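You operate a simulated robot arm through the tools that you are given. There is no shell and no other tool.

The job below is to be done with a simulated robot arm. You get a single attempt, and the scene is never put back.

JOB
Switch the bedside lamp off, slide it down to MID and swing its arm out.
Fine: off first; slacken the wing screw to slide it, tighten it again; arm square to the wall. Where these are worked on the way, their far stop is far enough and under half their travel is too little: wing screw.

The check looks at the end state, three seconds after you hand in, the way a careful person would. Anything else that was tipped, shoved, dropped, spilled or broken makes it a failure.

ROBOT AND FRAMES
A 6-joint arm with a two-finger parallel gripper, fixed in place. Base frame: the origin is on the floor under the middle of its stand, x ahead of it, y to its left, z up. Lengths are in mm, angles in degrees, forces in N, time in s.
With the tool pointing down near the work surface it reaches from about 580 to 940 mm from the base axis. Its first joint turns from -149.0 to 149.0 degrees. Payload 3.43 kg.
The TCP is the grasp point between the finger pads, 34 mm short of the fingertips. In the tool frame z runs along the fingers and y along their closing line. Largest opening 128 mm; finger width 24, thickness 12; the body of the gripper, 48 by 130 mm, starts 96 mm behind the TCP.
Orientation is that of the tool frame in the base frame, as a unit quaternion [x, y, z, w]. With the fingers straight down and closing along the base's y, the tool's x points along the base's -x, its y along +y and its z along -z.

CONTROLS
- The arm moves only by the tool drive_tool. Its argument "targets" is a list of rows, each a list of 3 entries, a list of its own where there are three numbers: the gripper command, from -1 (fully open) to 1 (shut), values between in proportion, then the shift along the tool's x, y, z in units of 25 mm (1.0 is 25 mm), then the turn, a rotation vector about the tool's x, y, z in units of 8 degrees (1.0 is 8 degrees). In form: [[hand, [x, y, z], [rx, ry, rz]], ...]. A call has 1 to 20 rows; each row shifts and turns the commanded pose from where the row before left it, along the tool's axes as they then stand. A call with a number of a shift or a turn outside -1 to 1 is refused whole. A row lasts 0.2 s, in which the tool goes at most 50 mm and 8.6 degrees; a call with a longer step from one row to the next is refused whole, and so is a gripper value outside its range. A pose out of reach is approached as far as the arm can. The call stops where the force on the tool passes 40 N (or 10 N more than at its start, if that is more) or the arm is blocked; 0.2 s more then pass. The fingers move at their own pace (about 108 mm/s each) and stop on an object; they squeeze with about 42 N. The grip force told is the motor's: it shows also when the fingers shut on nothing. Time passes only in rows, and 0.2 s behind the last, so rows that do not move let the fingers close. It gives the time, the measured TCP pose, the force on the tool (base axes), the opening and the grip force at its end, in the units of the frame above (readings bear some noise), with the torque about the TCP (base axes, N m) and any sound that the robot's microphone picked up.
- Cameras (640 x 400 px; columns grow to the right, rows downward): "scene" is fixed at [50.3, -500.2, 1397.8]; the picture's right is [-1.00, -0.00, 0.00], its down [-0.00, 0.77, -0.64] and it looks along [0.00, -0.64, -0.77] (base axes); focal length 311 px, centre (320, 200). "wrist" rides on the gripper at [76, -11, -160] in the tool frame; the picture's right is [0.15, 0.99, 0.00], its down [-0.88, 0.13, -0.46] and it looks along [-0.45, 0.07, 0.89] (tool axes); focal length 234 px, centre (320, 200). There is no depth. A picture from a camera that has moved, and an enlarged one, comes with that camera's place and axes in the base frame and with its lens.
- capture(camera): a new picture of that camera. The clock stands still meanwhile.
- move_column(by): slides the trunk up (or, below 0, down) by that many mm; the arm rides with it, the base frame stays. It gives what a move gives, with no picture.
- zoom(camera, box): a new picture of the part [left, top, right, bottom] of that camera's present view, enlarged. The clock stands still meanwhile.
- hand_in(): hands the job in; it is judged then, once.

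Nothing tells you positions but the pictures and the camera data. Unless the task says otherwise, let go and move clear before handing in.

The tools are called as a command line: name --argument value ..., lists and objects as JSON in quotes. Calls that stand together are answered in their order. drive_tool: Moves the arm, as the interface text tells. Its arguments: {"type":"object","properties":{"targets":{"type":"array"}},"required":["targets"]} The other tools are called the same way: move_column (by) moves the trunk up or down; capture (camera) takes a picture; zoom (camera, box) takes an enlarged picture of a part of a camera's view; hand_in () hands the job in.

At the start:

```text
time_s: 0.0
eef_pos: [-173.2, -803.8, 1121.4]
orientation: [0.001, 1.0, 0.0, 0.0]
wrist_force: [0.2, 0.7, -0.4]
moment: [0.0, 0.03, 0.01]
width: 128.0
finger_force: 0.0
trunk travel left (down, up): [-625.0, 85.0]
```

scene: 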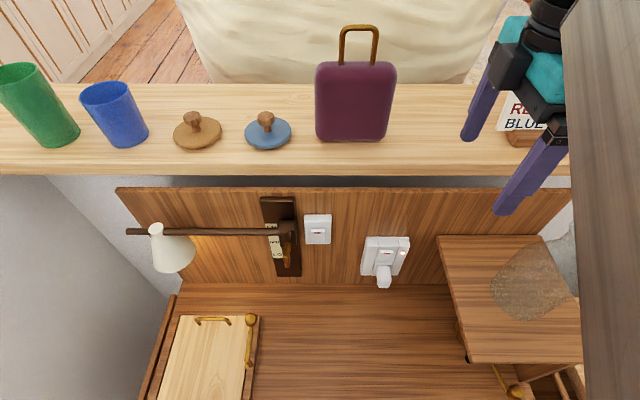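
wrist: 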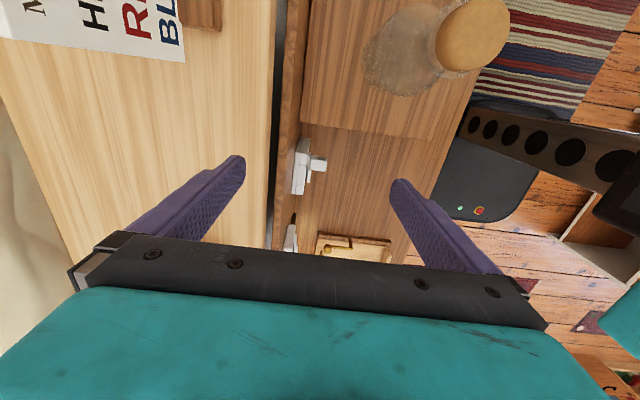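

I see a wooden wall panel with a lamp on a dark vertical rail, a rocker switch plate beside it, and a socket further along. I'll look closer before moving anything.

zoom --camera "scene" --box '[110, 170, 430, 370]'

zoom --camera "scene" --box '[240, 180, 340, 290]'

zoom --camera "scene" --box '[340, 210, 440, 300]'

```text
2.00 times, centred on (270, 270) of scene
camera zoom: at [50.3, -500.2, 1397.8], right [-1.0, 0.0, 0.0], down [0.0, 0.77, -0.64], along [0.0, -0.64, -0.77], focal length 621 px, centre (420, 60)
```

zoom: 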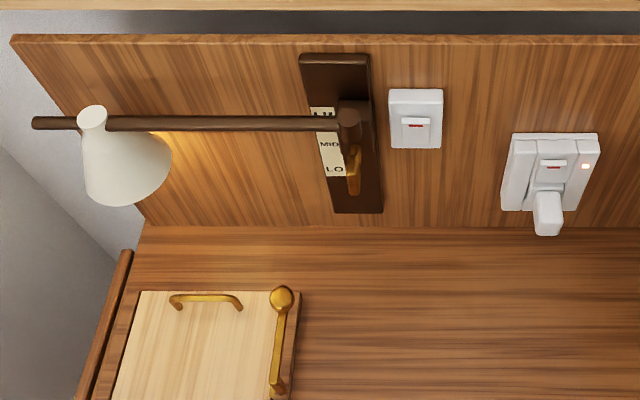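

```text
3.64 times, centred on (290, 235) of scene
camera zoom: at [50.3, -500.2, 1397.8], right [-1.0, 0.0, 0.0], down [0.0, 0.77, -0.64], along [0.0, -0.64, -0.77], focal length 1130 px, centre (429, 73)
```

zoom: 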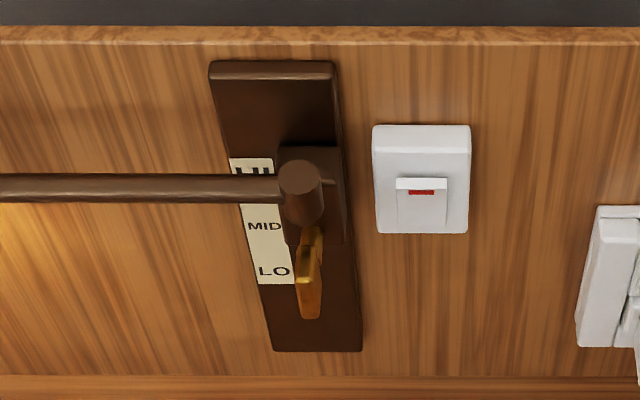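

```text
4.44 times, centred on (390, 255) of scene
camera zoom: at [50.3, -500.2, 1397.8], right [-1.0, 0.0, 0.0], down [0.0, 0.77, -0.64], along [0.0, -0.64, -0.77], focal length 1381 px, centre (9, -44)
```

zoom: 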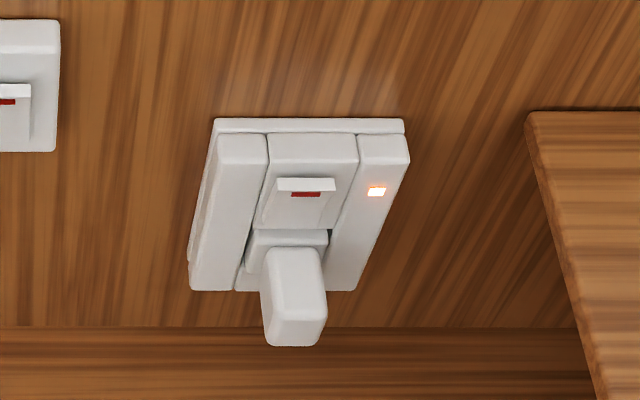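

zoom --camera "wrist" --box '[250, 120, 410, 270]'

zoom --camera "scene" --box '[430, 60, 640, 400]'

zoom --camera "scene" --box '[110, 200, 310, 325]'

```text
2.67 times, centred on (330, 195) of wrist
camera zoom: at [-248.9, -814.9, 1281.1], right [-0.15, 0.99, 0.0], down [0.88, 0.13, 0.46], along [0.45, 0.07, -0.89], focal length 624 px, centre (293, 213)
```

zoom: 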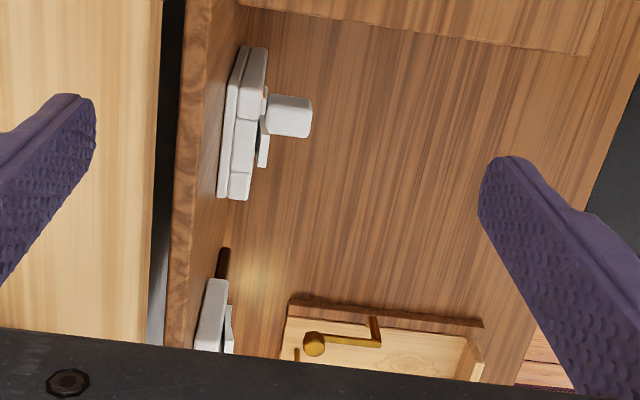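

```text
1.18 times, centred on (535, 230) of scene
camera zoom: at [50.3, -500.2, 1397.8], right [-1.0, 0.0, 0.0], down [0.0, 0.77, -0.64], along [0.0, -0.64, -0.77], focal length 366 px, centre (67, 165)
```

zoom: 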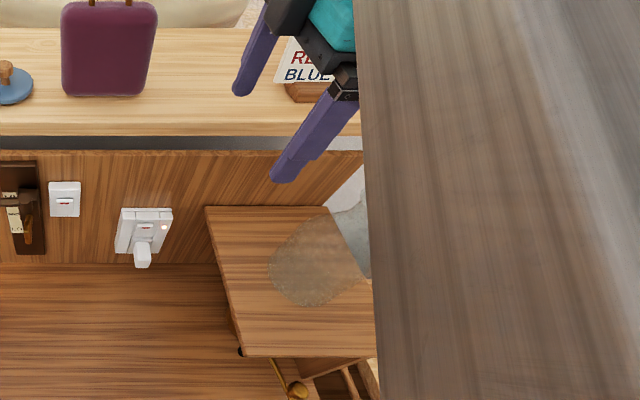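

```text
3.20 times, centred on (210, 262) of scene
camera zoom: at [50.3, -500.2, 1397.8], right [-1.0, 0.0, 0.0], down [0.0, 0.77, -0.64], along [0.0, -0.64, -0.77], focal length 994 px, centre (672, 0)
```

zoom: 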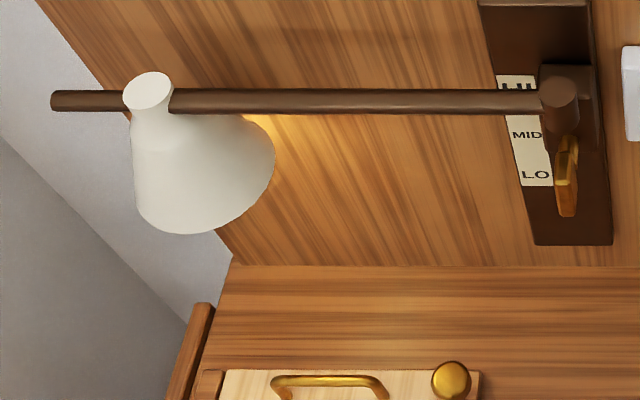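

The panel face seems to be near y ≈ -843 and the rail near x ≈ 120, with the lamp carriage at HI. I'll back the tool off from the wall in small steps and look again, mainly to identify the grey slab on the right.

drive_tool --targets '[[0, [-1, 0.5, 0], [0, 0, 0]], [0, [-1, 1, 0], [0, 0, 0]], [0, [-1, 1, 0], [0, 0, 0]], [0, [-1, 1, 0], [0, 0, 0]]]'

capture --camera "scene"

capture --camera "wrist"

```text
time_s: 1.0
eef_pos: [-71.8, -715.8, 1120.6]
orientation: [0.001, 1.0, -0.001, 0.0]
wrist_force: [-0.4, -0.2, 0.4]
moment: [0.03, 0.03, -0.03]
width: 64.1
finger_force: 0.0
trunk travel left (down, up): [-625.0, 85.0]
```

```text
taken
```

scene: 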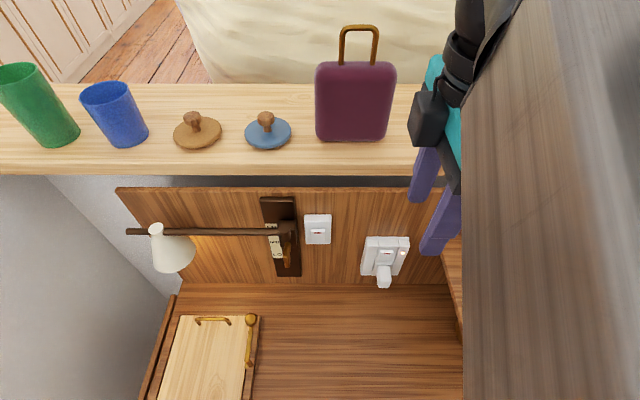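

```text
taken
camera wrist: at [-147.7, -727.1, 1281.4], right [-0.15, 0.99, 0.0], down [0.88, 0.13, 0.46], along [0.45, 0.07, -0.89], focal length 234 px, centre (320, 200)
```

wrist: 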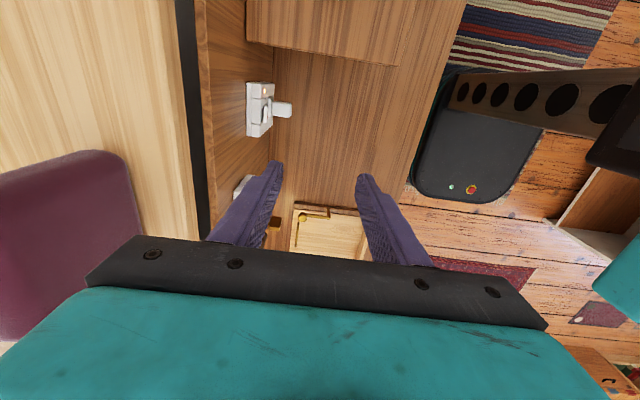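

The slab is the robot's own link, so it's no obstacle. I'll turn the tool to face the wall, fingers along -y and the camera above them.

drive_tool --targets '[[0, [0, 0, 0], [0, 0, -1]], [0, [0, 0, 0], [0, 0, -1]], [0, [0, 0, 0], [0, 0, -1]], [0, [0, 0, 0], [0, 0, -1]], [0, [0, 0, 0], [0, 0, -1]], [0, [0, 0, 0], [0, 0, -1]], [0, [0, 0, 0], [0, 0, -1]], [0, [0, 0, 0], [0, 0, -1]], [0, [0, 0, 0], [0, 0, -1]], [0, [0, 0, 0], [0, 0, -1]], [0, [0, 0, 0], [0, 0, -1]], [0, [0, 0, 0], [0, 0, -0.25]]]'

drive_tool --targets '[[0, [0, 0, 0], [0, 1, 0]], [0, [0, 0, 0], [0, 1, 0]], [0, [0, 0, 0], [0, 1, 0]], [0, [0, 0, 0], [0, 1, 0]], [0, [0, 0, 0], [0, 1, 0]], [0, [0, 0, 0], [0, 1, 0]], [0, [0, 0, 0], [0, 1, 0]], [0, [0, 0, 0], [0, 1, 0]], [0, [0, 0, 0], [0, 1, 0]], [0, [0, 0, 0], [0, 1, 0]], [0, [0, 0, 0], [0, 1, 0]], [0, [0, 0, 0], [0, 0.25, 0]]]'

capture --camera "wrist"

capture --camera "scene"

```text
time_s: 3.6
eef_pos: [-65.5, -718.2, 1120.0]
orientation: [-0.597, 0.802, 0.0, 0.0]
wrist_force: [0.4, 0.7, 0.2]
moment: [0.03, 0.02, 0.01]
width: 64.0
finger_force: 0.1
out of reach, approached as far as the arm can: row 10, 11, 12
trunk travel left (down, up): [-625.0, 85.0]
```

```text
time_s: 6.2
eef_pos: [-74.8, -756.2, 1126.8]
orientation: [-0.43, 0.581, -0.412, -0.555]
wrist_force: [-1.2, -0.6, -0.5]
moment: [-0.02, 0.02, 0.0]
width: 64.0
finger_force: 0.0
out of reach, approached as far as the arm can: row 8, 9, 10, 11
trunk travel left (down, up): [-625.0, 85.0]
```

```text
taken
camera wrist: at [-18.6, -610.5, 1209.8], right [-0.95, 0.28, 0.15], down [0.02, 0.51, -0.86], along [-0.32, -0.81, -0.49], focal length 234 px, centre (320, 200)
```

wrist: 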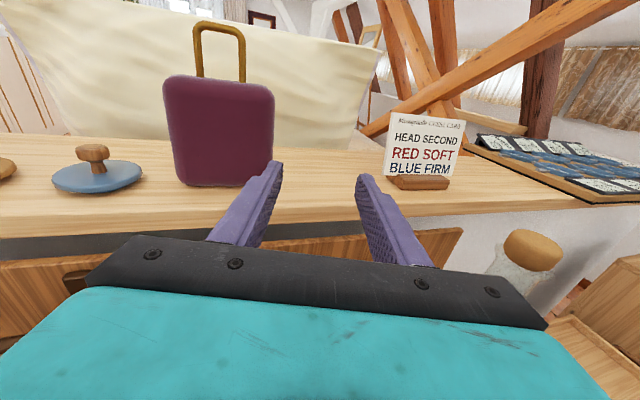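

```text
taken
```

scene: 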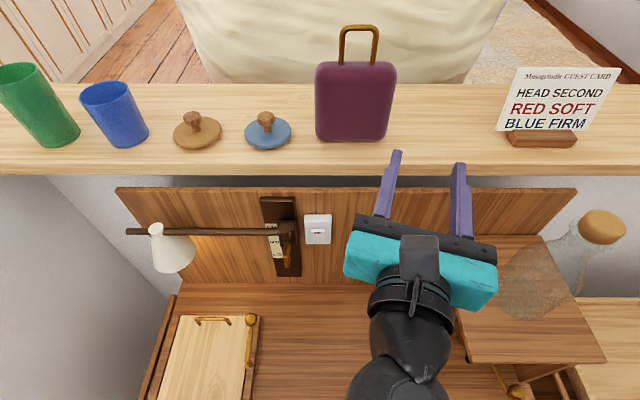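

The tool now points at the wall but is yawed about 17°, because the wrist hit a limit during the roll. I'll straighten it, back off and shift toward the lamp.

drive_tool --targets '[[0, [0, 0, -1], [1, 0, 0]], [0, [0, -0.5, -1], [1, 0, 0]], [0, [0, -1, -1], [0, 0, 0]], [0, [0, -1, -0.5], [0, 0, 0]], [0, [0, -1, 0], [0, 0, 0]], [0, [0, -1, 0], [0, 0, 0]], [0, [0, -1, 0], [0, 0, 0]], [0, [0, -1, 0], [0, 0, 0]]]'

capture --camera "wrist"

capture --camera "scene"

```text
time_s: 8.0
eef_pos: [87.9, -781.6, 1122.6]
orientation: [-0.467, 0.548, -0.452, -0.527]
wrist_force: [0.8, 0.3, 0.5]
moment: [0.01, -0.02, 0.0]
width: 64.1
finger_force: 0.1
out of reach, approached as far as the arm can: row 1, 2, 3, 4
trunk travel left (down, up): [-625.0, 85.0]
```

```text
taken
camera wrist: at [123.2, -629.0, 1205.2], right [-0.98, 0.15, 0.14], down [-0.05, 0.5, -0.86], along [-0.2, -0.85, -0.48], focal length 234 px, centre (320, 200)
```

wrist: 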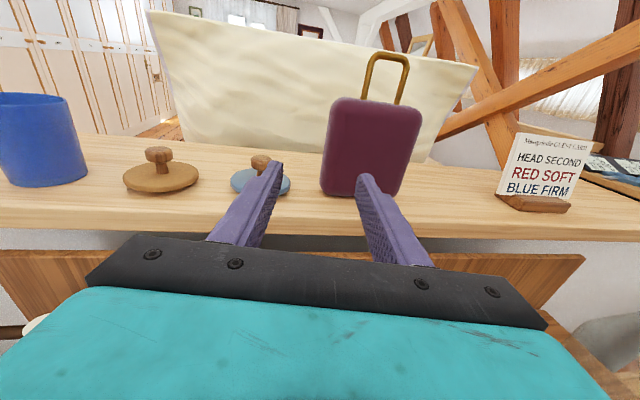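

```text
taken
```

scene: 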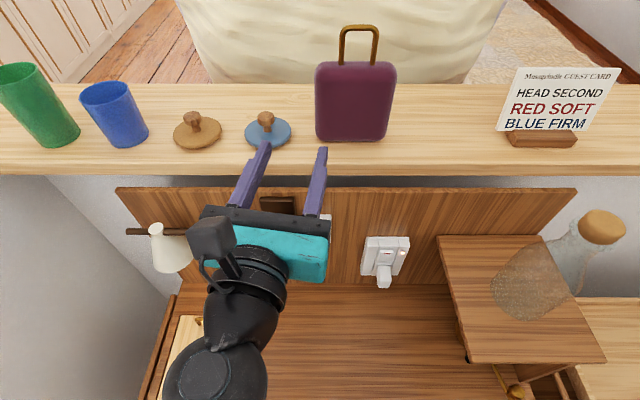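

The arm can't retract any further at this height. I'll move over the clear stretch of wall between switch and socket, then try going lower while backing off.

drive_tool --targets '[[0, [0, 1, 0], [0, 0, 0]], [0, [0, 1, 0], [0, 0, 0]], [0, [0, 1, 0], [0, 0, 0]], [0, [0, 1, 0], [0, 0, 0]], [0, [-1, 0, -0.5], [0, 0, 0]], [0, [-1, 0, -0.5], [0, 0, 0]], [0, [-0.5, 0, -0.5], [0, 0, 0]]]'

```text
time_s: 9.6
eef_pos: [-6.9, -758.7, 1056.5]
orientation: [-0.468, 0.547, -0.453, -0.526]
wrist_force: [0.2, -0.6, 0.0]
moment: [0.0, -0.01, 0.01]
width: 64.1
finger_force: 0.1
out of reach, approached as far as the arm can: row 5, 6, 7
trunk travel left (down, up): [-625.0, 85.0]
```

move_column --by 85

drive_tool --targets '[[0, [-1, 0, -0.2], [0, 0, 0]], [0, [-1, 0, -0.2], [0, 0, 0]], [0, [-1, 0, -0.2], [0, 0, 0]], [0, [-1, 0, -0.5], [0, 0, 0]], [0, [-1, 0, -0.5], [0, 0, 0]]]'

```text
time_s: 10.8
eef_pos: [-6.8, -759.0, 1141.8]
orientation: [-0.468, 0.547, -0.453, -0.526]
wrist_force: [0.2, -0.5, 0.2]
moment: [0.01, -0.01, -0.04]
width: 64.0
finger_force: 0.0
trunk travel left (down, up): [-710.0, 0.0]
```

```text
time_s: 12.0
eef_pos: [0.1, -722.1, 1015.1]
orientation: [-0.467, 0.548, -0.453, -0.526]
wrist_force: [0.6, -0.2, 0.4]
moment: [-0.01, 0.0, -0.01]
width: 63.9
finger_force: 0.1
out of reach, approached as far as the arm can: row 4, 5
trunk travel left (down, up): [-710.0, 0.0]
```

Going lower relative to the trunk does let the arm retract. I'll continue that way.

drive_tool --targets '[[0, [-1, 0, -0.4], [0, 0, 0]], [0, [-1, 0, -0.4], [0, 0, 0]], [0, [-1, 0, -0.4], [0, 0, 0]], [0, [-0.6, 0, -0.6], [0, 0, 0]], [0, [0, 0, -0.6], [0, 0, 0]], [0, [0, 0, -0.6], [0, 0, 0]]]'

capture --camera "wrist"

capture --camera "scene"

```text
time_s: 13.4
eef_pos: [14.0, -665.5, 914.8]
orientation: [-0.467, 0.548, -0.452, -0.526]
wrist_force: [0.3, -0.6, -0.1]
moment: [0.01, 0.0, -0.01]
width: 64.0
finger_force: 0.0
out of reach, approached as far as the arm can: row 5, 6
trunk travel left (down, up): [-710.0, 0.0]
```

```text
taken
camera wrist: at [49.9, -511.8, 997.3], right [-0.98, 0.15, 0.14], down [-0.05, 0.5, -0.86], along [-0.2, -0.85, -0.48], focal length 234 px, centre (320, 200)
```

wrist: 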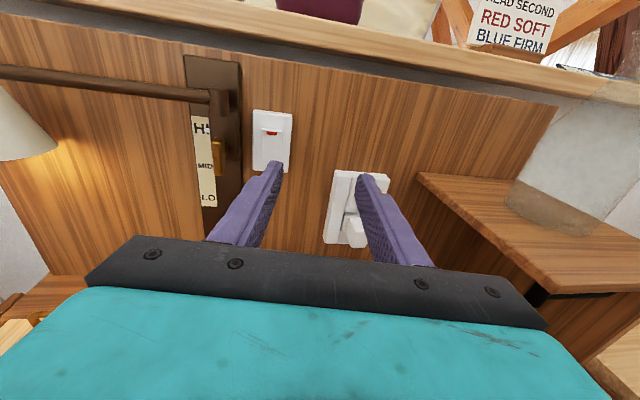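

```text
taken
```

scene: 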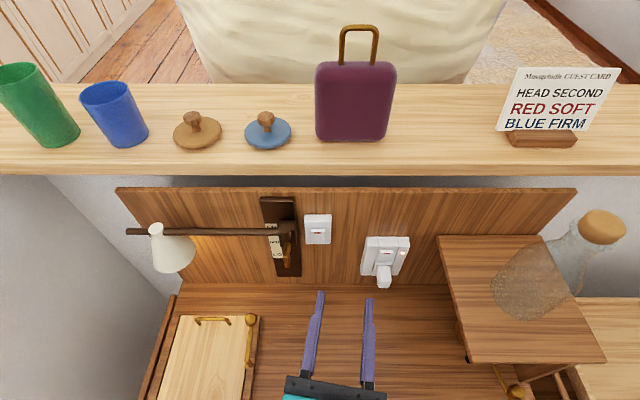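

Now I have a frontal view of the rail, the wing screw and the switch. I'll zoom in on each.

zoom --camera "wrist" --box '[160, 40, 300, 230]'

zoom --camera "wrist" --box '[230, 90, 310, 190]'

zoom --camera "wrist" --box '[300, 150, 420, 260]'

zoom --camera "wrist" --box '[0, 40, 240, 240]'

```text
2.11 times, centred on (230, 135) of wrist
camera zoom: at [49.9, -511.8, 997.3], right [-0.98, 0.15, 0.14], down [-0.05, 0.5, -0.86], along [-0.2, -0.85, -0.48], focal length 493 px, centre (510, 337)
```

zoom: 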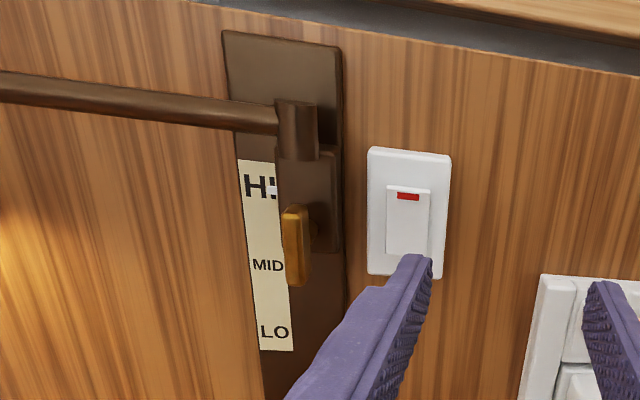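

```text
4.00 times, centred on (270, 140) of wrist
camera zoom: at [49.9, -511.8, 997.3], right [-0.98, 0.15, 0.14], down [-0.05, 0.5, -0.86], along [-0.2, -0.85, -0.48], focal length 937 px, centre (520, 440)
```

zoom: 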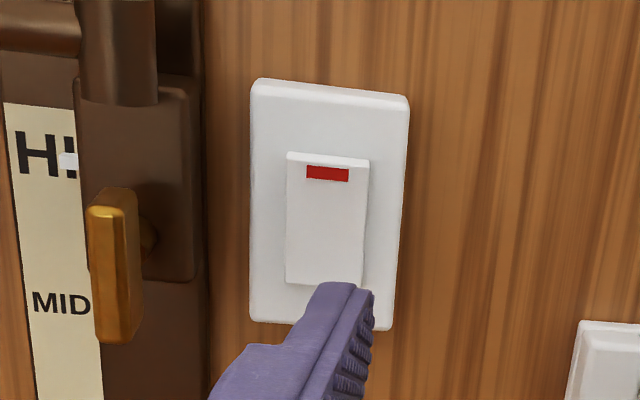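

```text
3.64 times, centred on (360, 205) of wrist
camera zoom: at [49.9, -511.8, 997.3], right [-0.98, 0.15, 0.14], down [-0.05, 0.5, -0.86], along [-0.2, -0.85, -0.48], focal length 852 px, centre (174, 182)
```

zoom: 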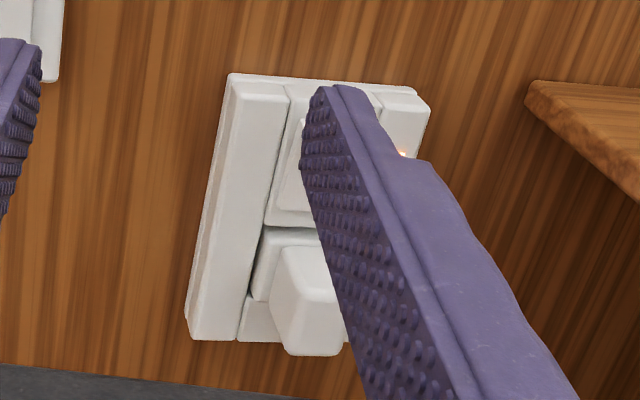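

```text
2.00 times, centred on (120, 140) of wrist
camera zoom: at [49.9, -511.8, 997.3], right [-0.98, 0.15, 0.14], down [-0.05, 0.5, -0.86], along [-0.2, -0.85, -0.48], focal length 468 px, centre (720, 320)
```

zoom: 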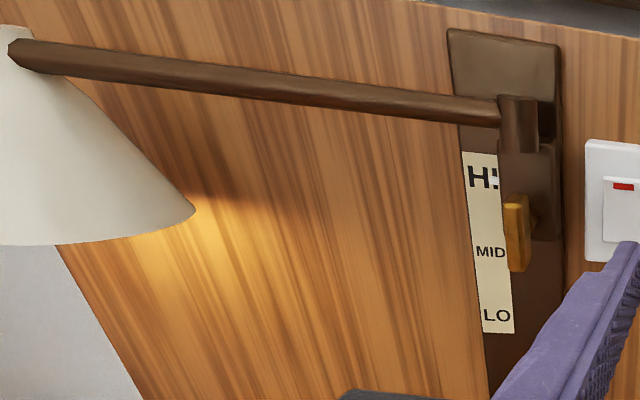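

The red flag shows at the top of the rocker, and that top edge stands proud, so pressing the top should switch it off. I put it at about (54, -821, 918). I'll close the fingers, square the tool to the wall and line up in front of it.

drive_tool --targets '[[1, [0, 0, 0.5], [0.56, 0.13, 0]], [1, [0, 0, 0.5], [0.56, 0.13, 0]], [1, [0, -0.8, 0.5], [0, 0, 0]], [1, [0, -0.8, 0.5], [0, 0, 0]]]'

capture --camera "wrist"

capture --camera "scene"

```text
time_s: 14.4
eef_pos: [83.3, -709.1, 919.5]
orientation: [-0.477, 0.535, -0.467, -0.518]
wrist_force: [0.3, 0.5, 0.9]
moment: [0.03, 0.03, -0.02]
width: 0.1
finger_force: 33.3
out of reach, approached as far as the arm can: row 1, 2
trunk travel left (down, up): [-710.0, 0.0]
```

```text
taken
camera wrist: at [110.5, -553.8, 1000.0], right [-0.98, 0.1, 0.14], down [-0.07, 0.49, -0.87], along [-0.16, -0.87, -0.47], focal length 234 px, centre (320, 200)
```

wrist: 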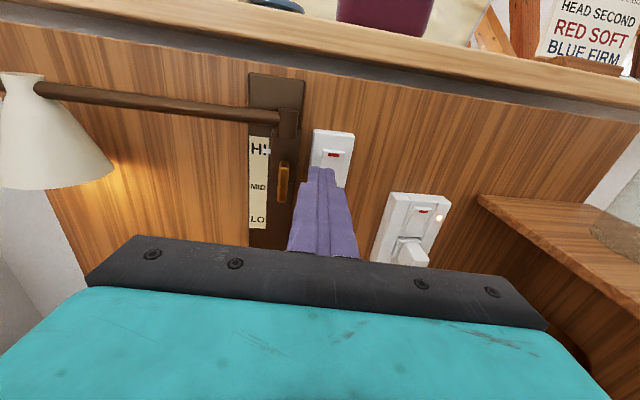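

```text
taken
```

scene: 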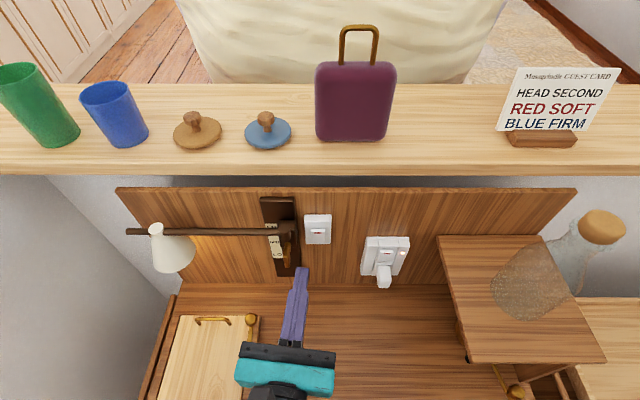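

I'm now off the inner reach limit, so I'll finish squaring the tool and centre it on the rocker.

drive_tool --targets '[[1, [0, 0.6, 0.3], [0.78, 0.2, 0]], [1, [0, 0.5, 0.3], [0, 0, 0]], [1, [0, 0, 0], [0, 0, 0]]]'

capture --camera "wrist"

zoom --camera "scene" --box '[240, 180, 400, 320]'

```text
time_s: 15.2
eef_pos: [67.8, -717.7, 920.8]
orientation: [-0.483, 0.523, -0.479, -0.514]
wrist_force: [0.0, -1.3, 1.1]
moment: [0.0, 0.0, 0.02]
width: 0.0
finger_force: 33.1
out of reach, approached as far as the arm can: row 1, 2
trunk travel left (down, up): [-710.0, 0.0]
```

```text
taken
camera wrist: at [91.0, -561.4, 999.3], right [-0.99, 0.07, 0.14], down [-0.09, 0.48, -0.87], along [-0.13, -0.88, -0.46], focal length 234 px, centre (320, 200)
```

wrist: 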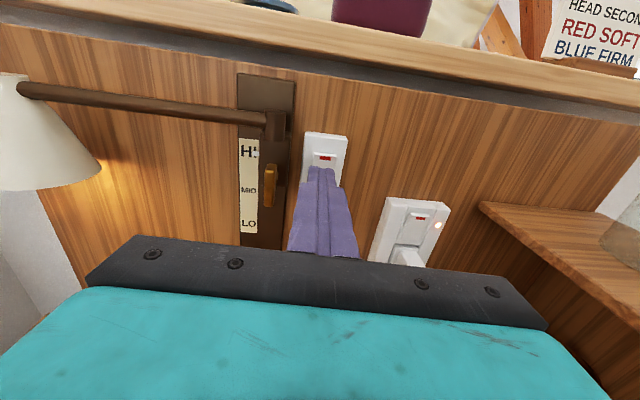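

```text
2.86 times, centred on (320, 250) of scene
camera zoom: at [50.3, -500.2, 1397.8], right [-1.0, 0.0, 0.0], down [0.0, 0.77, -0.64], along [0.0, -0.64, -0.77], focal length 888 px, centre (320, 57)
```

zoom: 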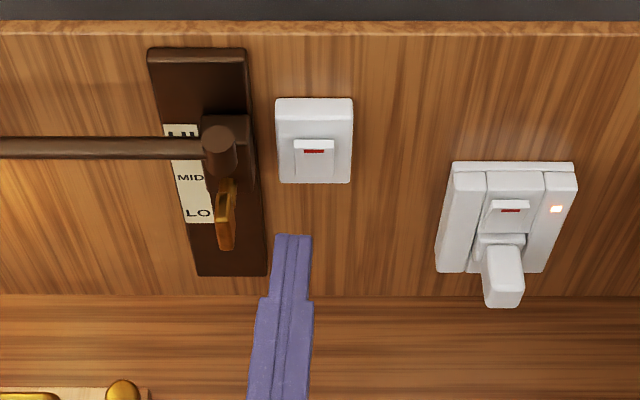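

The fingertips track as predicted. I'll approach the top of the rocker and press in small steps.

drive_tool --targets '[[1, [-0.1, 0.25, 0.8], [0, 0, 0]], [1, [0, 0, 0.8], [0, 0, 0]], [1, [0, 0, 0.6], [0, 0, 0]], [1, [0, 0, 0], [0, 0, 0]]]'

capture --camera "wrist"

zoom --camera "scene" --box '[240, 180, 400, 320]'

```text
time_s: 16.2
eef_pos: [65.7, -772.7, 919.3]
orientation: [-0.482, 0.523, -0.479, -0.514]
wrist_force: [-0.1, 0.2, -0.7]
moment: [0.0, 0.0, 0.01]
width: 0.0
finger_force: 33.0
out of reach, approached as far as the arm can: row 1
trunk travel left (down, up): [-710.0, 0.0]
```

```text
taken
camera wrist: at [88.9, -616.5, 997.4], right [-0.99, 0.07, 0.14], down [-0.09, 0.48, -0.87], along [-0.13, -0.88, -0.46], focal length 234 px, centre (320, 200)
```

wrist: 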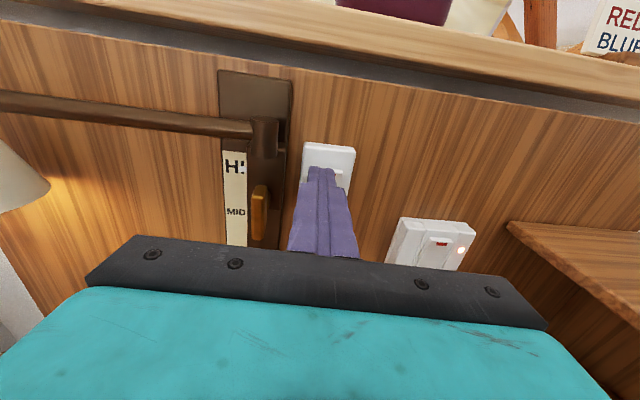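

```text
2.86 times, centred on (320, 250) of scene
camera zoom: at [50.3, -500.2, 1397.8], right [-1.0, 0.0, 0.0], down [0.0, 0.77, -0.64], along [0.0, -0.64, -0.77], focal length 888 px, centre (320, 57)
```

zoom: 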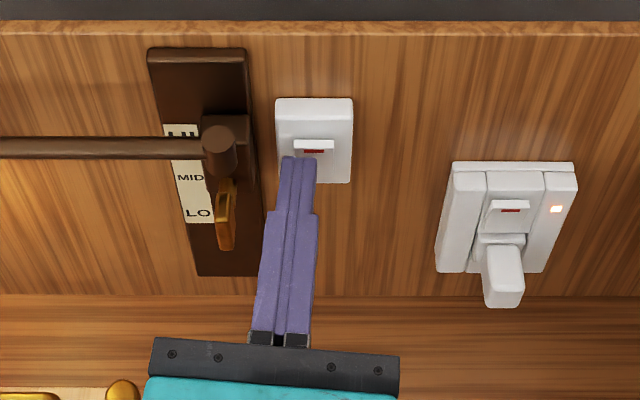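

drive_tool --targets '[[1, [0, 0.25, 0], [0.54, 0.1, 0]], [1, [0, 0.22, 0], [0, 0, 0]], [1, [0, 0, 0.3], [0, 0, 0]], [1, [0, 0, 0], [0, 0, 0]]]'

zoom --camera "scene" --box '[240, 180, 400, 320]'

```text
time_s: 17.2
eef_pos: [60.4, -779.4, 918.3]
orientation: [-0.482, 0.525, -0.477, -0.515]
wrist_force: [0.7, -0.4, 0.2]
moment: [0.01, 0.01, 0.0]
width: 0.3
finger_force: 32.7
out of reach, approached as far as the arm can: row 1
trunk travel left (down, up): [-710.0, 0.0]
```

```text
2.86 times, centred on (320, 250) of scene
camera zoom: at [50.3, -500.2, 1397.8], right [-1.0, 0.0, 0.0], down [0.0, 0.77, -0.64], along [0.0, -0.64, -0.77], focal length 888 px, centre (320, 57)
```

zoom: 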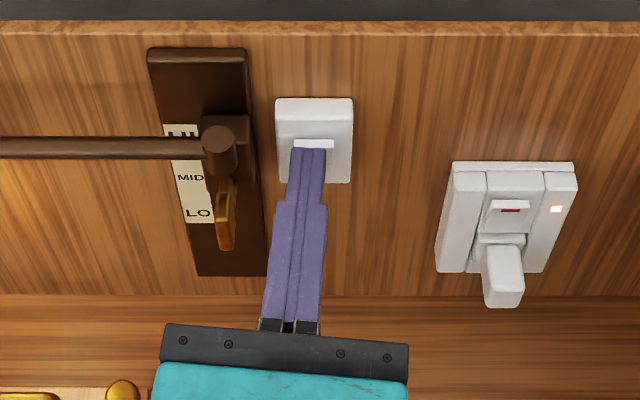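

drive_tool --targets '[[1, [0, 0.06, 0.12], [0, 0, 0]], [1, [0, 0.06, 0.12], [0, 0, 0]], [1, [0, 0, 0.12], [0, 0, 0]]]'

zoom --camera "scene" --box '[110, 180, 350, 330]'

```text
time_s: 18.1
eef_pos: [58.8, -785.0, 918.0]
orientation: [-0.483, 0.526, -0.476, -0.514]
wrist_force: [1.7, 18.8, 6.6]
moment: [-0.01, -0.07, 0.22]
width: 0.0
finger_force: 33.0
trunk travel left (down, up): [-710.0, 0.0]
stopped in row 3: the force on the tool passed its limit at 42 N (the readings are from after the stop); the commanded pose is now the measured one
```

```text
2.67 times, centred on (230, 255) of scene
camera zoom: at [50.3, -500.2, 1397.8], right [-1.0, 0.0, 0.0], down [0.0, 0.77, -0.64], along [0.0, -0.64, -0.77], focal length 828 px, centre (560, 53)
```

zoom: 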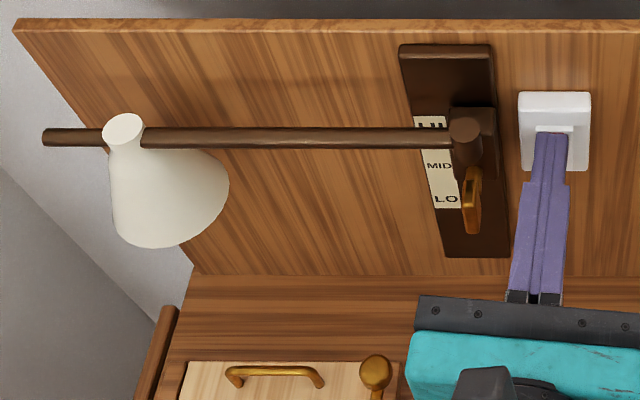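

The warm glow on the wall is gone, so the lamp looks to be off. I'll back off and check the rocker.

drive_tool --targets '[[1, [0, 0, -0.6], [0, 0, 0]], [1, [0, 0, -1], [0, 0, 0]], [1, [0, 0, -0.8], [0, 0, 0]]]'

zoom --camera "scene" --box '[110, 180, 430, 330]'

capture --camera "wrist"

zoom --camera "wrist" --box '[200, 60, 360, 240]'

```text
time_s: 18.9
eef_pos: [63.1, -726.2, 917.1]
orientation: [-0.483, 0.528, -0.475, -0.513]
wrist_force: [-0.1, 0.3, 0.5]
moment: [-0.02, -0.01, -0.02]
width: 0.1
finger_force: 33.2
trunk travel left (down, up): [-710.0, 0.0]
```

```text
2.00 times, centred on (270, 255) of scene
camera zoom: at [50.3, -500.2, 1397.8], right [-1.0, 0.0, 0.0], down [0.0, 0.77, -0.64], along [0.0, -0.64, -0.77], focal length 621 px, centre (420, 90)
```

zoom: 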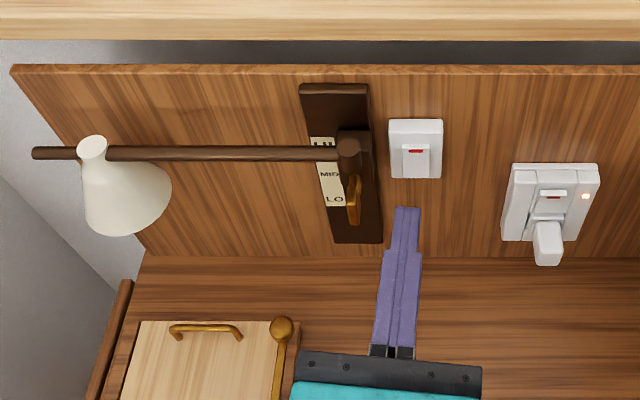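

```text
taken
camera wrist: at [87.5, -570.3, 997.6], right [-0.99, 0.08, 0.14], down [-0.09, 0.48, -0.87], along [-0.14, -0.87, -0.47], focal length 234 px, centre (320, 200)
```

wrist: 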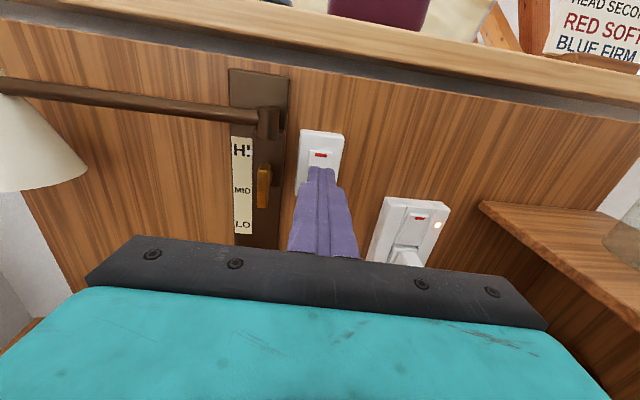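

```text
2.22 times, centred on (280, 150) of wrist
camera zoom: at [87.5, -570.3, 997.6], right [-0.99, 0.08, 0.14], down [-0.09, 0.48, -0.87], along [-0.14, -0.87, -0.47], focal length 520 px, centre (409, 311)
```

zoom: 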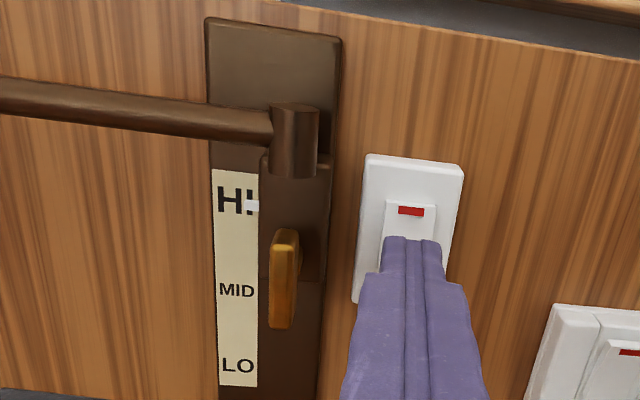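

The lamp is off. Next is the wing screw, so I'll take a close look at its shape and depth.

zoom --camera "wrist" --box '[235, 90, 300, 220]'

zoom --camera "scene" --box '[255, 215, 315, 280]'

```text
3.08 times, centred on (268, 155) of wrist
camera zoom: at [87.5, -570.3, 997.6], right [-0.99, 0.08, 0.14], down [-0.09, 0.48, -0.87], along [-0.14, -0.87, -0.47], focal length 720 px, centre (482, 338)
```

zoom: 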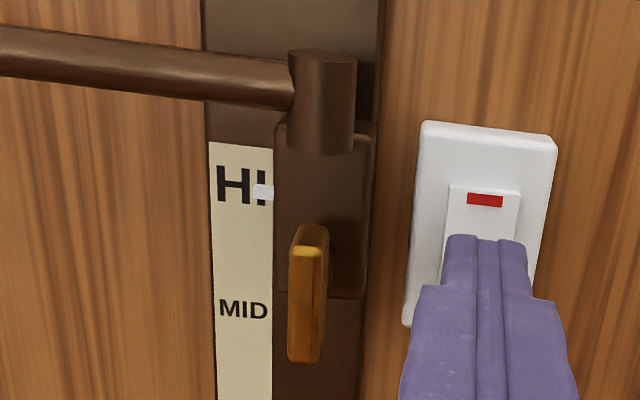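

```text
6.15 times, centred on (285, 248) of scene
camera zoom: at [50.3, -500.2, 1397.8], right [-1.0, 0.0, 0.0], down [0.0, 0.77, -0.64], along [0.0, -0.64, -0.77], focal length 1912 px, centre (535, -92)
```

zoom: 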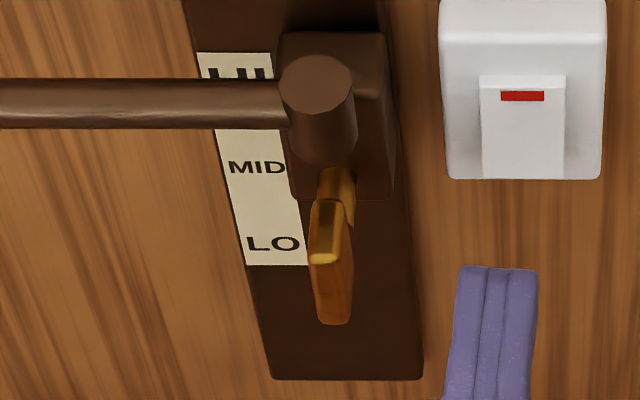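

The wing is a vertical bar at about x 111, z 875–913, y -771 to -792. The wrist roll is at its limit with the camera on top, so I'll roll 180° the free way, camera below, to leave room for turning the screw anticlockwise.

drive_tool --targets '[[1, [0, 0, 0], [0, 0, 1]], [1, [0, 0, 0], [0, 0, 1]], [1, [0, 0, 0], [0, 0, 1]], [1, [0, 0, 0], [0, 0, 1]], [1, [0, 0, 0], [0, 0, 1]], [1, [0, 0, 0], [0, 0, 1]], [1, [0, 0, 0], [0, 0, 1]], [1, [0, 0, 0], [0, 0, 1]], [1, [0, 0, 0], [0, 0, 1]], [1, [0, 0, 0], [0, 0, 1]], [1, [0, 0, 0], [0, 0, 1]], [1, [0, 0, 0], [0, 0, 1]], [1, [0, 0, 0], [0, 0, 1]], [1, [0, 0, 0], [0, 0, 1]], [1, [0, 0, 0], [0, 0, 1]], [1, [0, 0, 0], [0, 0, 1]], [1, [0, 0, 0], [0, 0, 1]], [1, [0, 0, 0], [0, 0, 1]], [1, [0, 0, 0], [0, 0, 1]], [1, [0, 0, 0], [0, 0, 1]]]'

drive_tool --targets '[[1, [0, 0, 0], [0, 0, 1]], [1, [0, 0, 0], [0, 0, 1]], [1, [0, 0, 0], [0, 0, 0.5]], [0.35, [0, 0, 0], [-0.6, -0.17, 0]], [0.35, [0, 0, 0], [0, 0, 0]]]'

capture --camera "wrist"

capture --camera "scene"

```text
time_s: 23.1
eef_pos: [62.8, -727.1, 919.0]
orientation: [-0.436, -0.567, 0.587, -0.379]
wrist_force: [-0.5, -0.5, -0.5]
moment: [-0.01, 0.03, -0.03]
width: 0.1
finger_force: 33.2
trunk travel left (down, up): [-710.0, 0.0]
```

```text
time_s: 24.3
eef_pos: [63.2, -725.8, 917.2]
orientation: [0.527, 0.483, -0.513, 0.475]
wrist_force: [-0.6, -0.5, 0.3]
moment: [-0.01, -0.02, 0.02]
width: 41.4
finger_force: 0.0
out of reach, approached as far as the arm can: row 4
trunk travel left (down, up): [-710.0, 0.0]
```

```text
taken
camera wrist: at [66.1, -565.6, 846.2], right [0.99, -0.08, -0.14], down [0.16, 0.42, 0.89], along [-0.01, -0.9, 0.43], focal length 234 px, centre (320, 200)
```

wrist: 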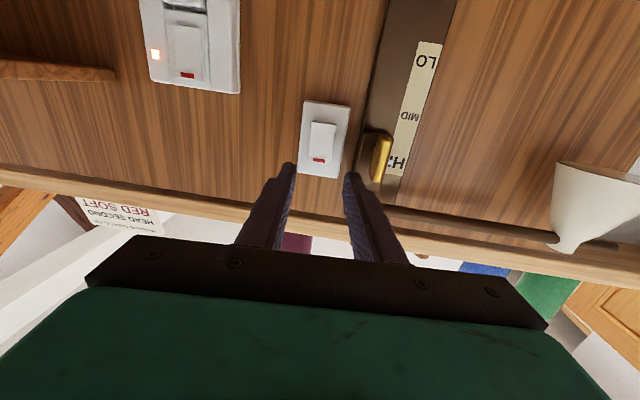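

```text
taken
```

scene: 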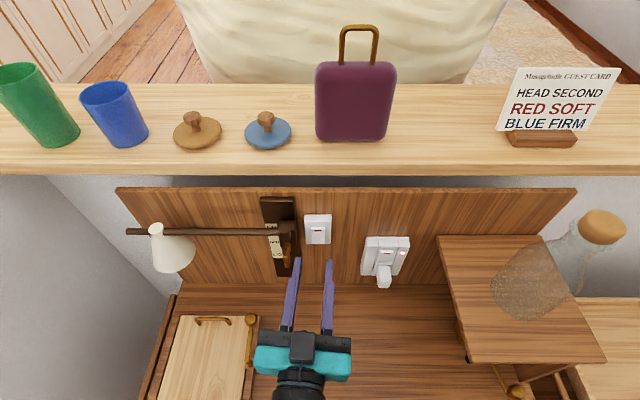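

drive_tool --targets '[[0.35, [0.46, 0.95, 0.15], [0, 0, 0]], [0.35, [0.46, 0.95, 0.1], [0, 0, 0]], [0.35, [0, 0, 0], [-0.3, -0.08, 0]], [0.35, [0, 0, 0], [-0.3, -0.08, 0]], [0.35, [0, 0, 0], [0, 0, 0]]]'

zoom --camera "scene" --box '[230, 190, 350, 310]'

capture --camera "wrist"

```text
time_s: 24.8
eef_pos: [86.1, -731.1, 908.2]
orientation: [0.531, 0.47, -0.52, 0.476]
wrist_force: [-23.0, 20.5, 7.5]
moment: [-0.07, 0.08, -0.39]
width: 27.1
finger_force: 0.0
trunk travel left (down, up): [-710.0, 0.0]
stopped in row 2: the force on the tool passed its limit at 49 N (the readings are from after the stop); the commanded pose is now the measured one
```

```text
3.33 times, centred on (290, 250) of scene
camera zoom: at [50.3, -500.2, 1397.8], right [-1.0, 0.0, 0.0], down [0.0, 0.77, -0.64], along [0.0, -0.64, -0.77], focal length 1036 px, centre (420, 33)
```

zoom: 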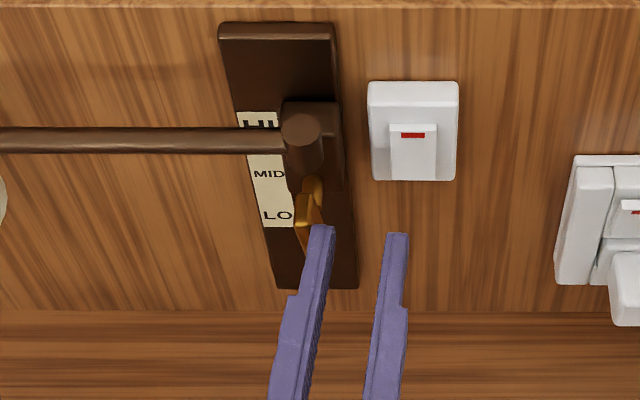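

```text
taken
camera wrist: at [92.2, -571.3, 834.0], right [0.99, -0.11, -0.13], down [0.16, 0.44, 0.88], along [-0.04, -0.89, 0.45], focal length 234 px, centre (320, 200)
```

wrist: 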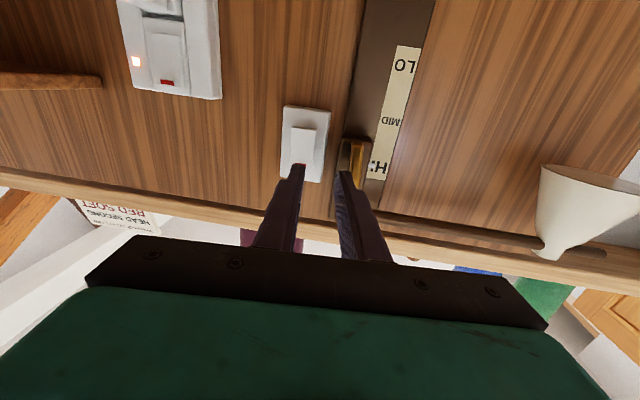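

The finger brushed the wing, so I was closer than I thought. I'll back straight off and check whether it moved.

drive_tool --targets '[[0.35, [0, -0.4, -0.2], [0, 0, 0]], [0.35, [0, -0.2, -0.4], [0, 0, 0]], [0.35, [0, 0, 0], [0, 0, 0]]]'

zoom --camera "scene" --box '[255, 215, 315, 280]'

zoom --camera "wrist" --box '[280, 20, 480, 220]'

```text
time_s: 25.6
eef_pos: [76.8, -718.6, 905.9]
orientation: [0.529, 0.475, -0.518, 0.476]
wrist_force: [-0.2, -0.3, -0.3]
moment: [-0.03, 0.0, -0.01]
width: 41.5
finger_force: 0.0
trunk travel left (down, up): [-710.0, 0.0]
```

```text
6.15 times, centred on (285, 248) of scene
camera zoom: at [50.3, -500.2, 1397.8], right [-1.0, 0.0, 0.0], down [0.0, 0.77, -0.64], along [0.0, -0.64, -0.77], focal length 1912 px, centre (535, -92)
```

zoom: 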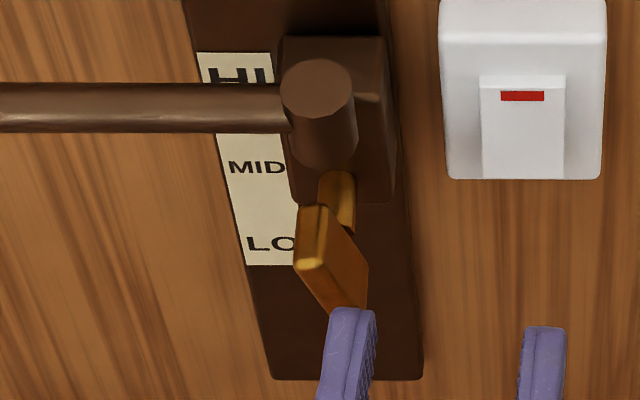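

```text
2.00 times, centred on (380, 120) of wrist
camera zoom: at [83.1, -557.0, 832.2], right [0.99, -0.1, -0.14], down [0.16, 0.43, 0.89], along [-0.03, -0.9, 0.44], focal length 468 px, centre (200, 360)
```

zoom: 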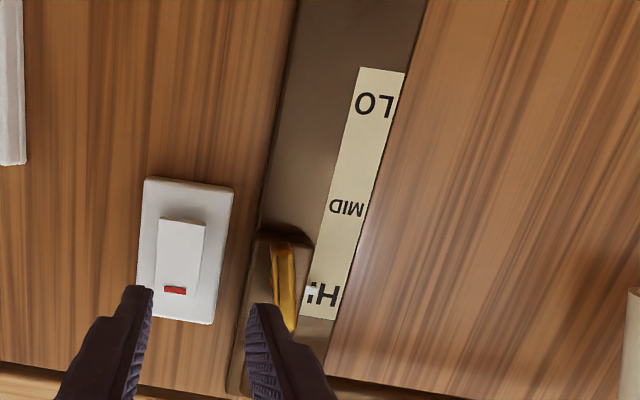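

The wing turned roughly 15–20° anticlockwise (top toward +x) when touched, so that's the free, slackening direction. I'll line up in front of it with proper clearance, then match its angle.

drive_tool --targets '[[0.35, [0.25, 0.72, -0.07], [0, 0, 0]], [0.35, [0.25, 0.72, -0.07], [0, 0, 0]], [0.35, [0, 0, 0], [-0.35, -0.08, 0]], [0.35, [0, 0, 0], [-0.35, -0.08, 0]], [0.35, [0, 0, 0], [0, 0, 0]]]'

zoom --camera "scene" --box '[250, 215, 330, 300]'

zoom --camera "wrist" --box '[220, 20, 440, 240]'

```text
time_s: 26.8
eef_pos: [123.0, -716.9, 894.8]
orientation: [-0.503, -0.491, 0.503, -0.502]
wrist_force: [0.7, 0.6, -0.4]
moment: [-0.03, 0.0, -0.03]
width: 41.6
finger_force: 0.0
out of reach, approached as far as the arm can: row 4
trunk travel left (down, up): [-710.0, 0.0]
```

```text
4.71 times, centred on (290, 258) of scene
camera zoom: at [50.3, -500.2, 1397.8], right [-1.0, 0.0, 0.0], down [0.0, 0.77, -0.64], along [0.0, -0.64, -0.77], focal length 1462 px, centre (461, -71)
```

zoom: 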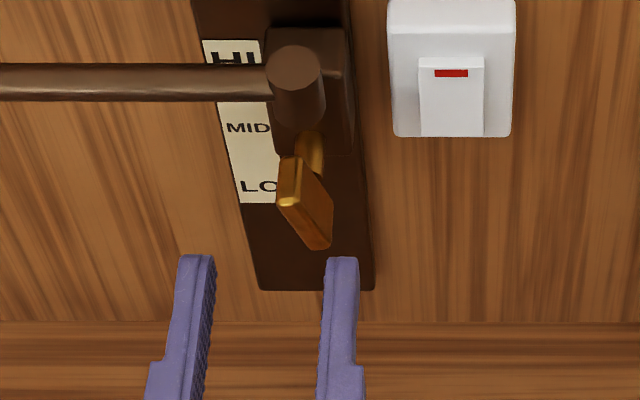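

```text
1.82 times, centred on (330, 130) of wrist
camera zoom: at [113.3, -558.6, 818.0], right [0.99, -0.01, -0.14], down [0.13, 0.46, 0.88], along [0.05, -0.89, 0.46], focal length 426 px, centre (302, 327)
```

zoom: 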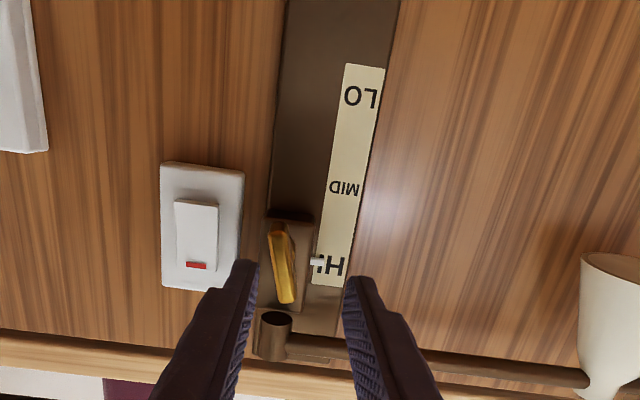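

Square to the wall now. I'll centre on the wing, roll about 13° to match it, then move in to straddle it.

drive_tool --targets '[[0.35, [0, -0.25, 0], [0, 0, 0]], [0.35, [0, -0.25, 0], [0, 0, 0]], [0.35, [0, 0, 0], [0, 0, -0.8]], [0.35, [0, 0, 0], [0, 0, -0.8]], [0.35, [0, 0, 0], [0, 0, 0]]]'

zoom --camera "scene" --box '[250, 215, 330, 300]'

zoom --camera "wrist" --box '[220, 20, 440, 240]'

```text
time_s: 28.0
eef_pos: [121.9, -717.5, 895.8]
orientation: [-0.444, -0.545, 0.556, -0.443]
wrist_force: [0.6, 0.7, -0.8]
moment: [0.02, 0.04, 0.01]
width: 41.4
finger_force: 0.0
out of reach, approached as far as the arm can: row 1, 2
trunk travel left (down, up): [-710.0, 0.0]
```

```text
4.71 times, centred on (290, 258) of scene
camera zoom: at [50.3, -500.2, 1397.8], right [-1.0, 0.0, 0.0], down [0.0, 0.77, -0.64], along [0.0, -0.64, -0.77], focal length 1462 px, centre (461, -71)
```

zoom: 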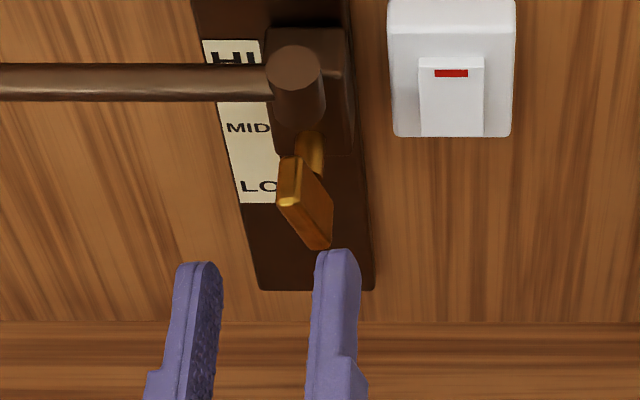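

```text
1.82 times, centred on (330, 130) of wrist
camera zoom: at [96.9, -557.9, 823.1], right [0.94, -0.01, -0.35], down [0.32, 0.46, 0.83], along [0.15, -0.89, 0.44], focal length 426 px, centre (302, 327)
```

zoom: 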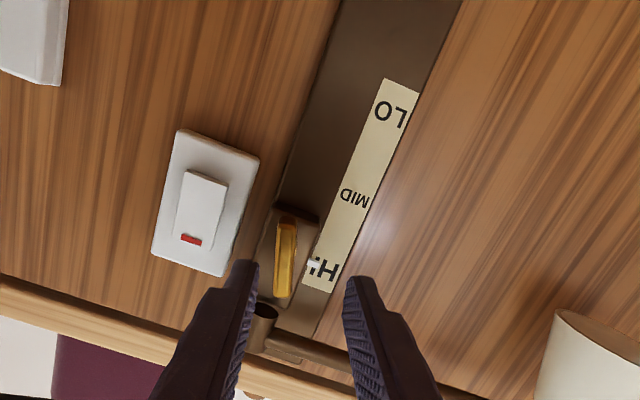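

drive_tool --targets '[[0.35, [0, 0, 0.36], [0, 0, 0]], [0.35, [0.17, -0.41, 0], [0, 0, 0]], [0.35, [0, 0, 0], [0, 0, 0]]]'

zoom --camera "scene" --box '[250, 215, 330, 300]'

zoom --camera "wrist" --box '[220, 20, 440, 240]'

```text
time_s: 28.8
eef_pos: [120.3, -725.6, 896.0]
orientation: [-0.445, -0.544, 0.557, -0.442]
wrist_force: [-0.7, -0.4, -0.3]
moment: [0.02, -0.01, 0.06]
width: 41.6
finger_force: 0.0
out of reach, approached as far as the arm can: row 2
trunk travel left (down, up): [-710.0, 0.0]
```

```text
4.71 times, centred on (290, 258) of scene
camera zoom: at [50.3, -500.2, 1397.8], right [-1.0, 0.0, 0.0], down [0.0, 0.77, -0.64], along [0.0, -0.64, -0.77], focal length 1462 px, centre (461, -71)
```

zoom: 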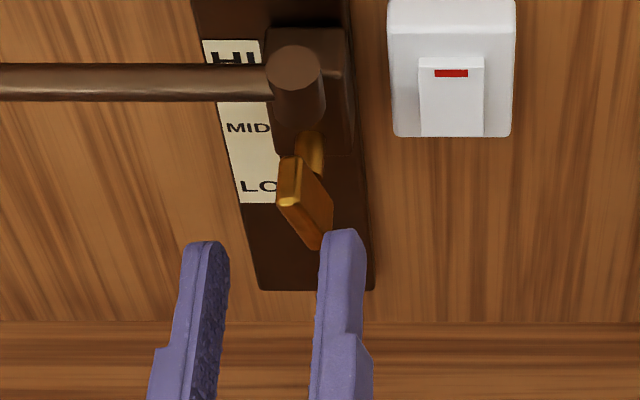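

```text
1.82 times, centred on (330, 130) of wrist
camera zoom: at [95.9, -566.2, 822.7], right [0.94, -0.02, -0.35], down [0.32, 0.46, 0.83], along [0.15, -0.89, 0.44], focal length 426 px, centre (302, 327)
```

zoom: 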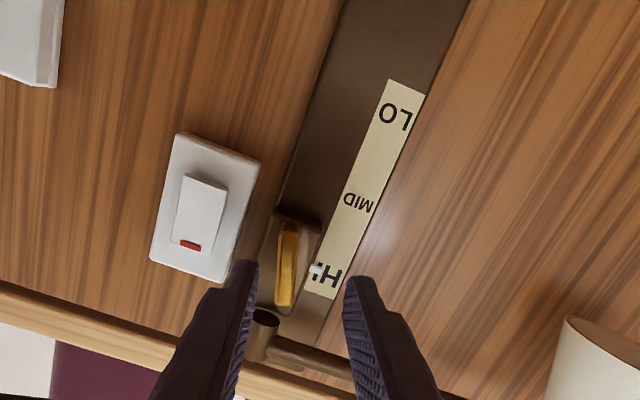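

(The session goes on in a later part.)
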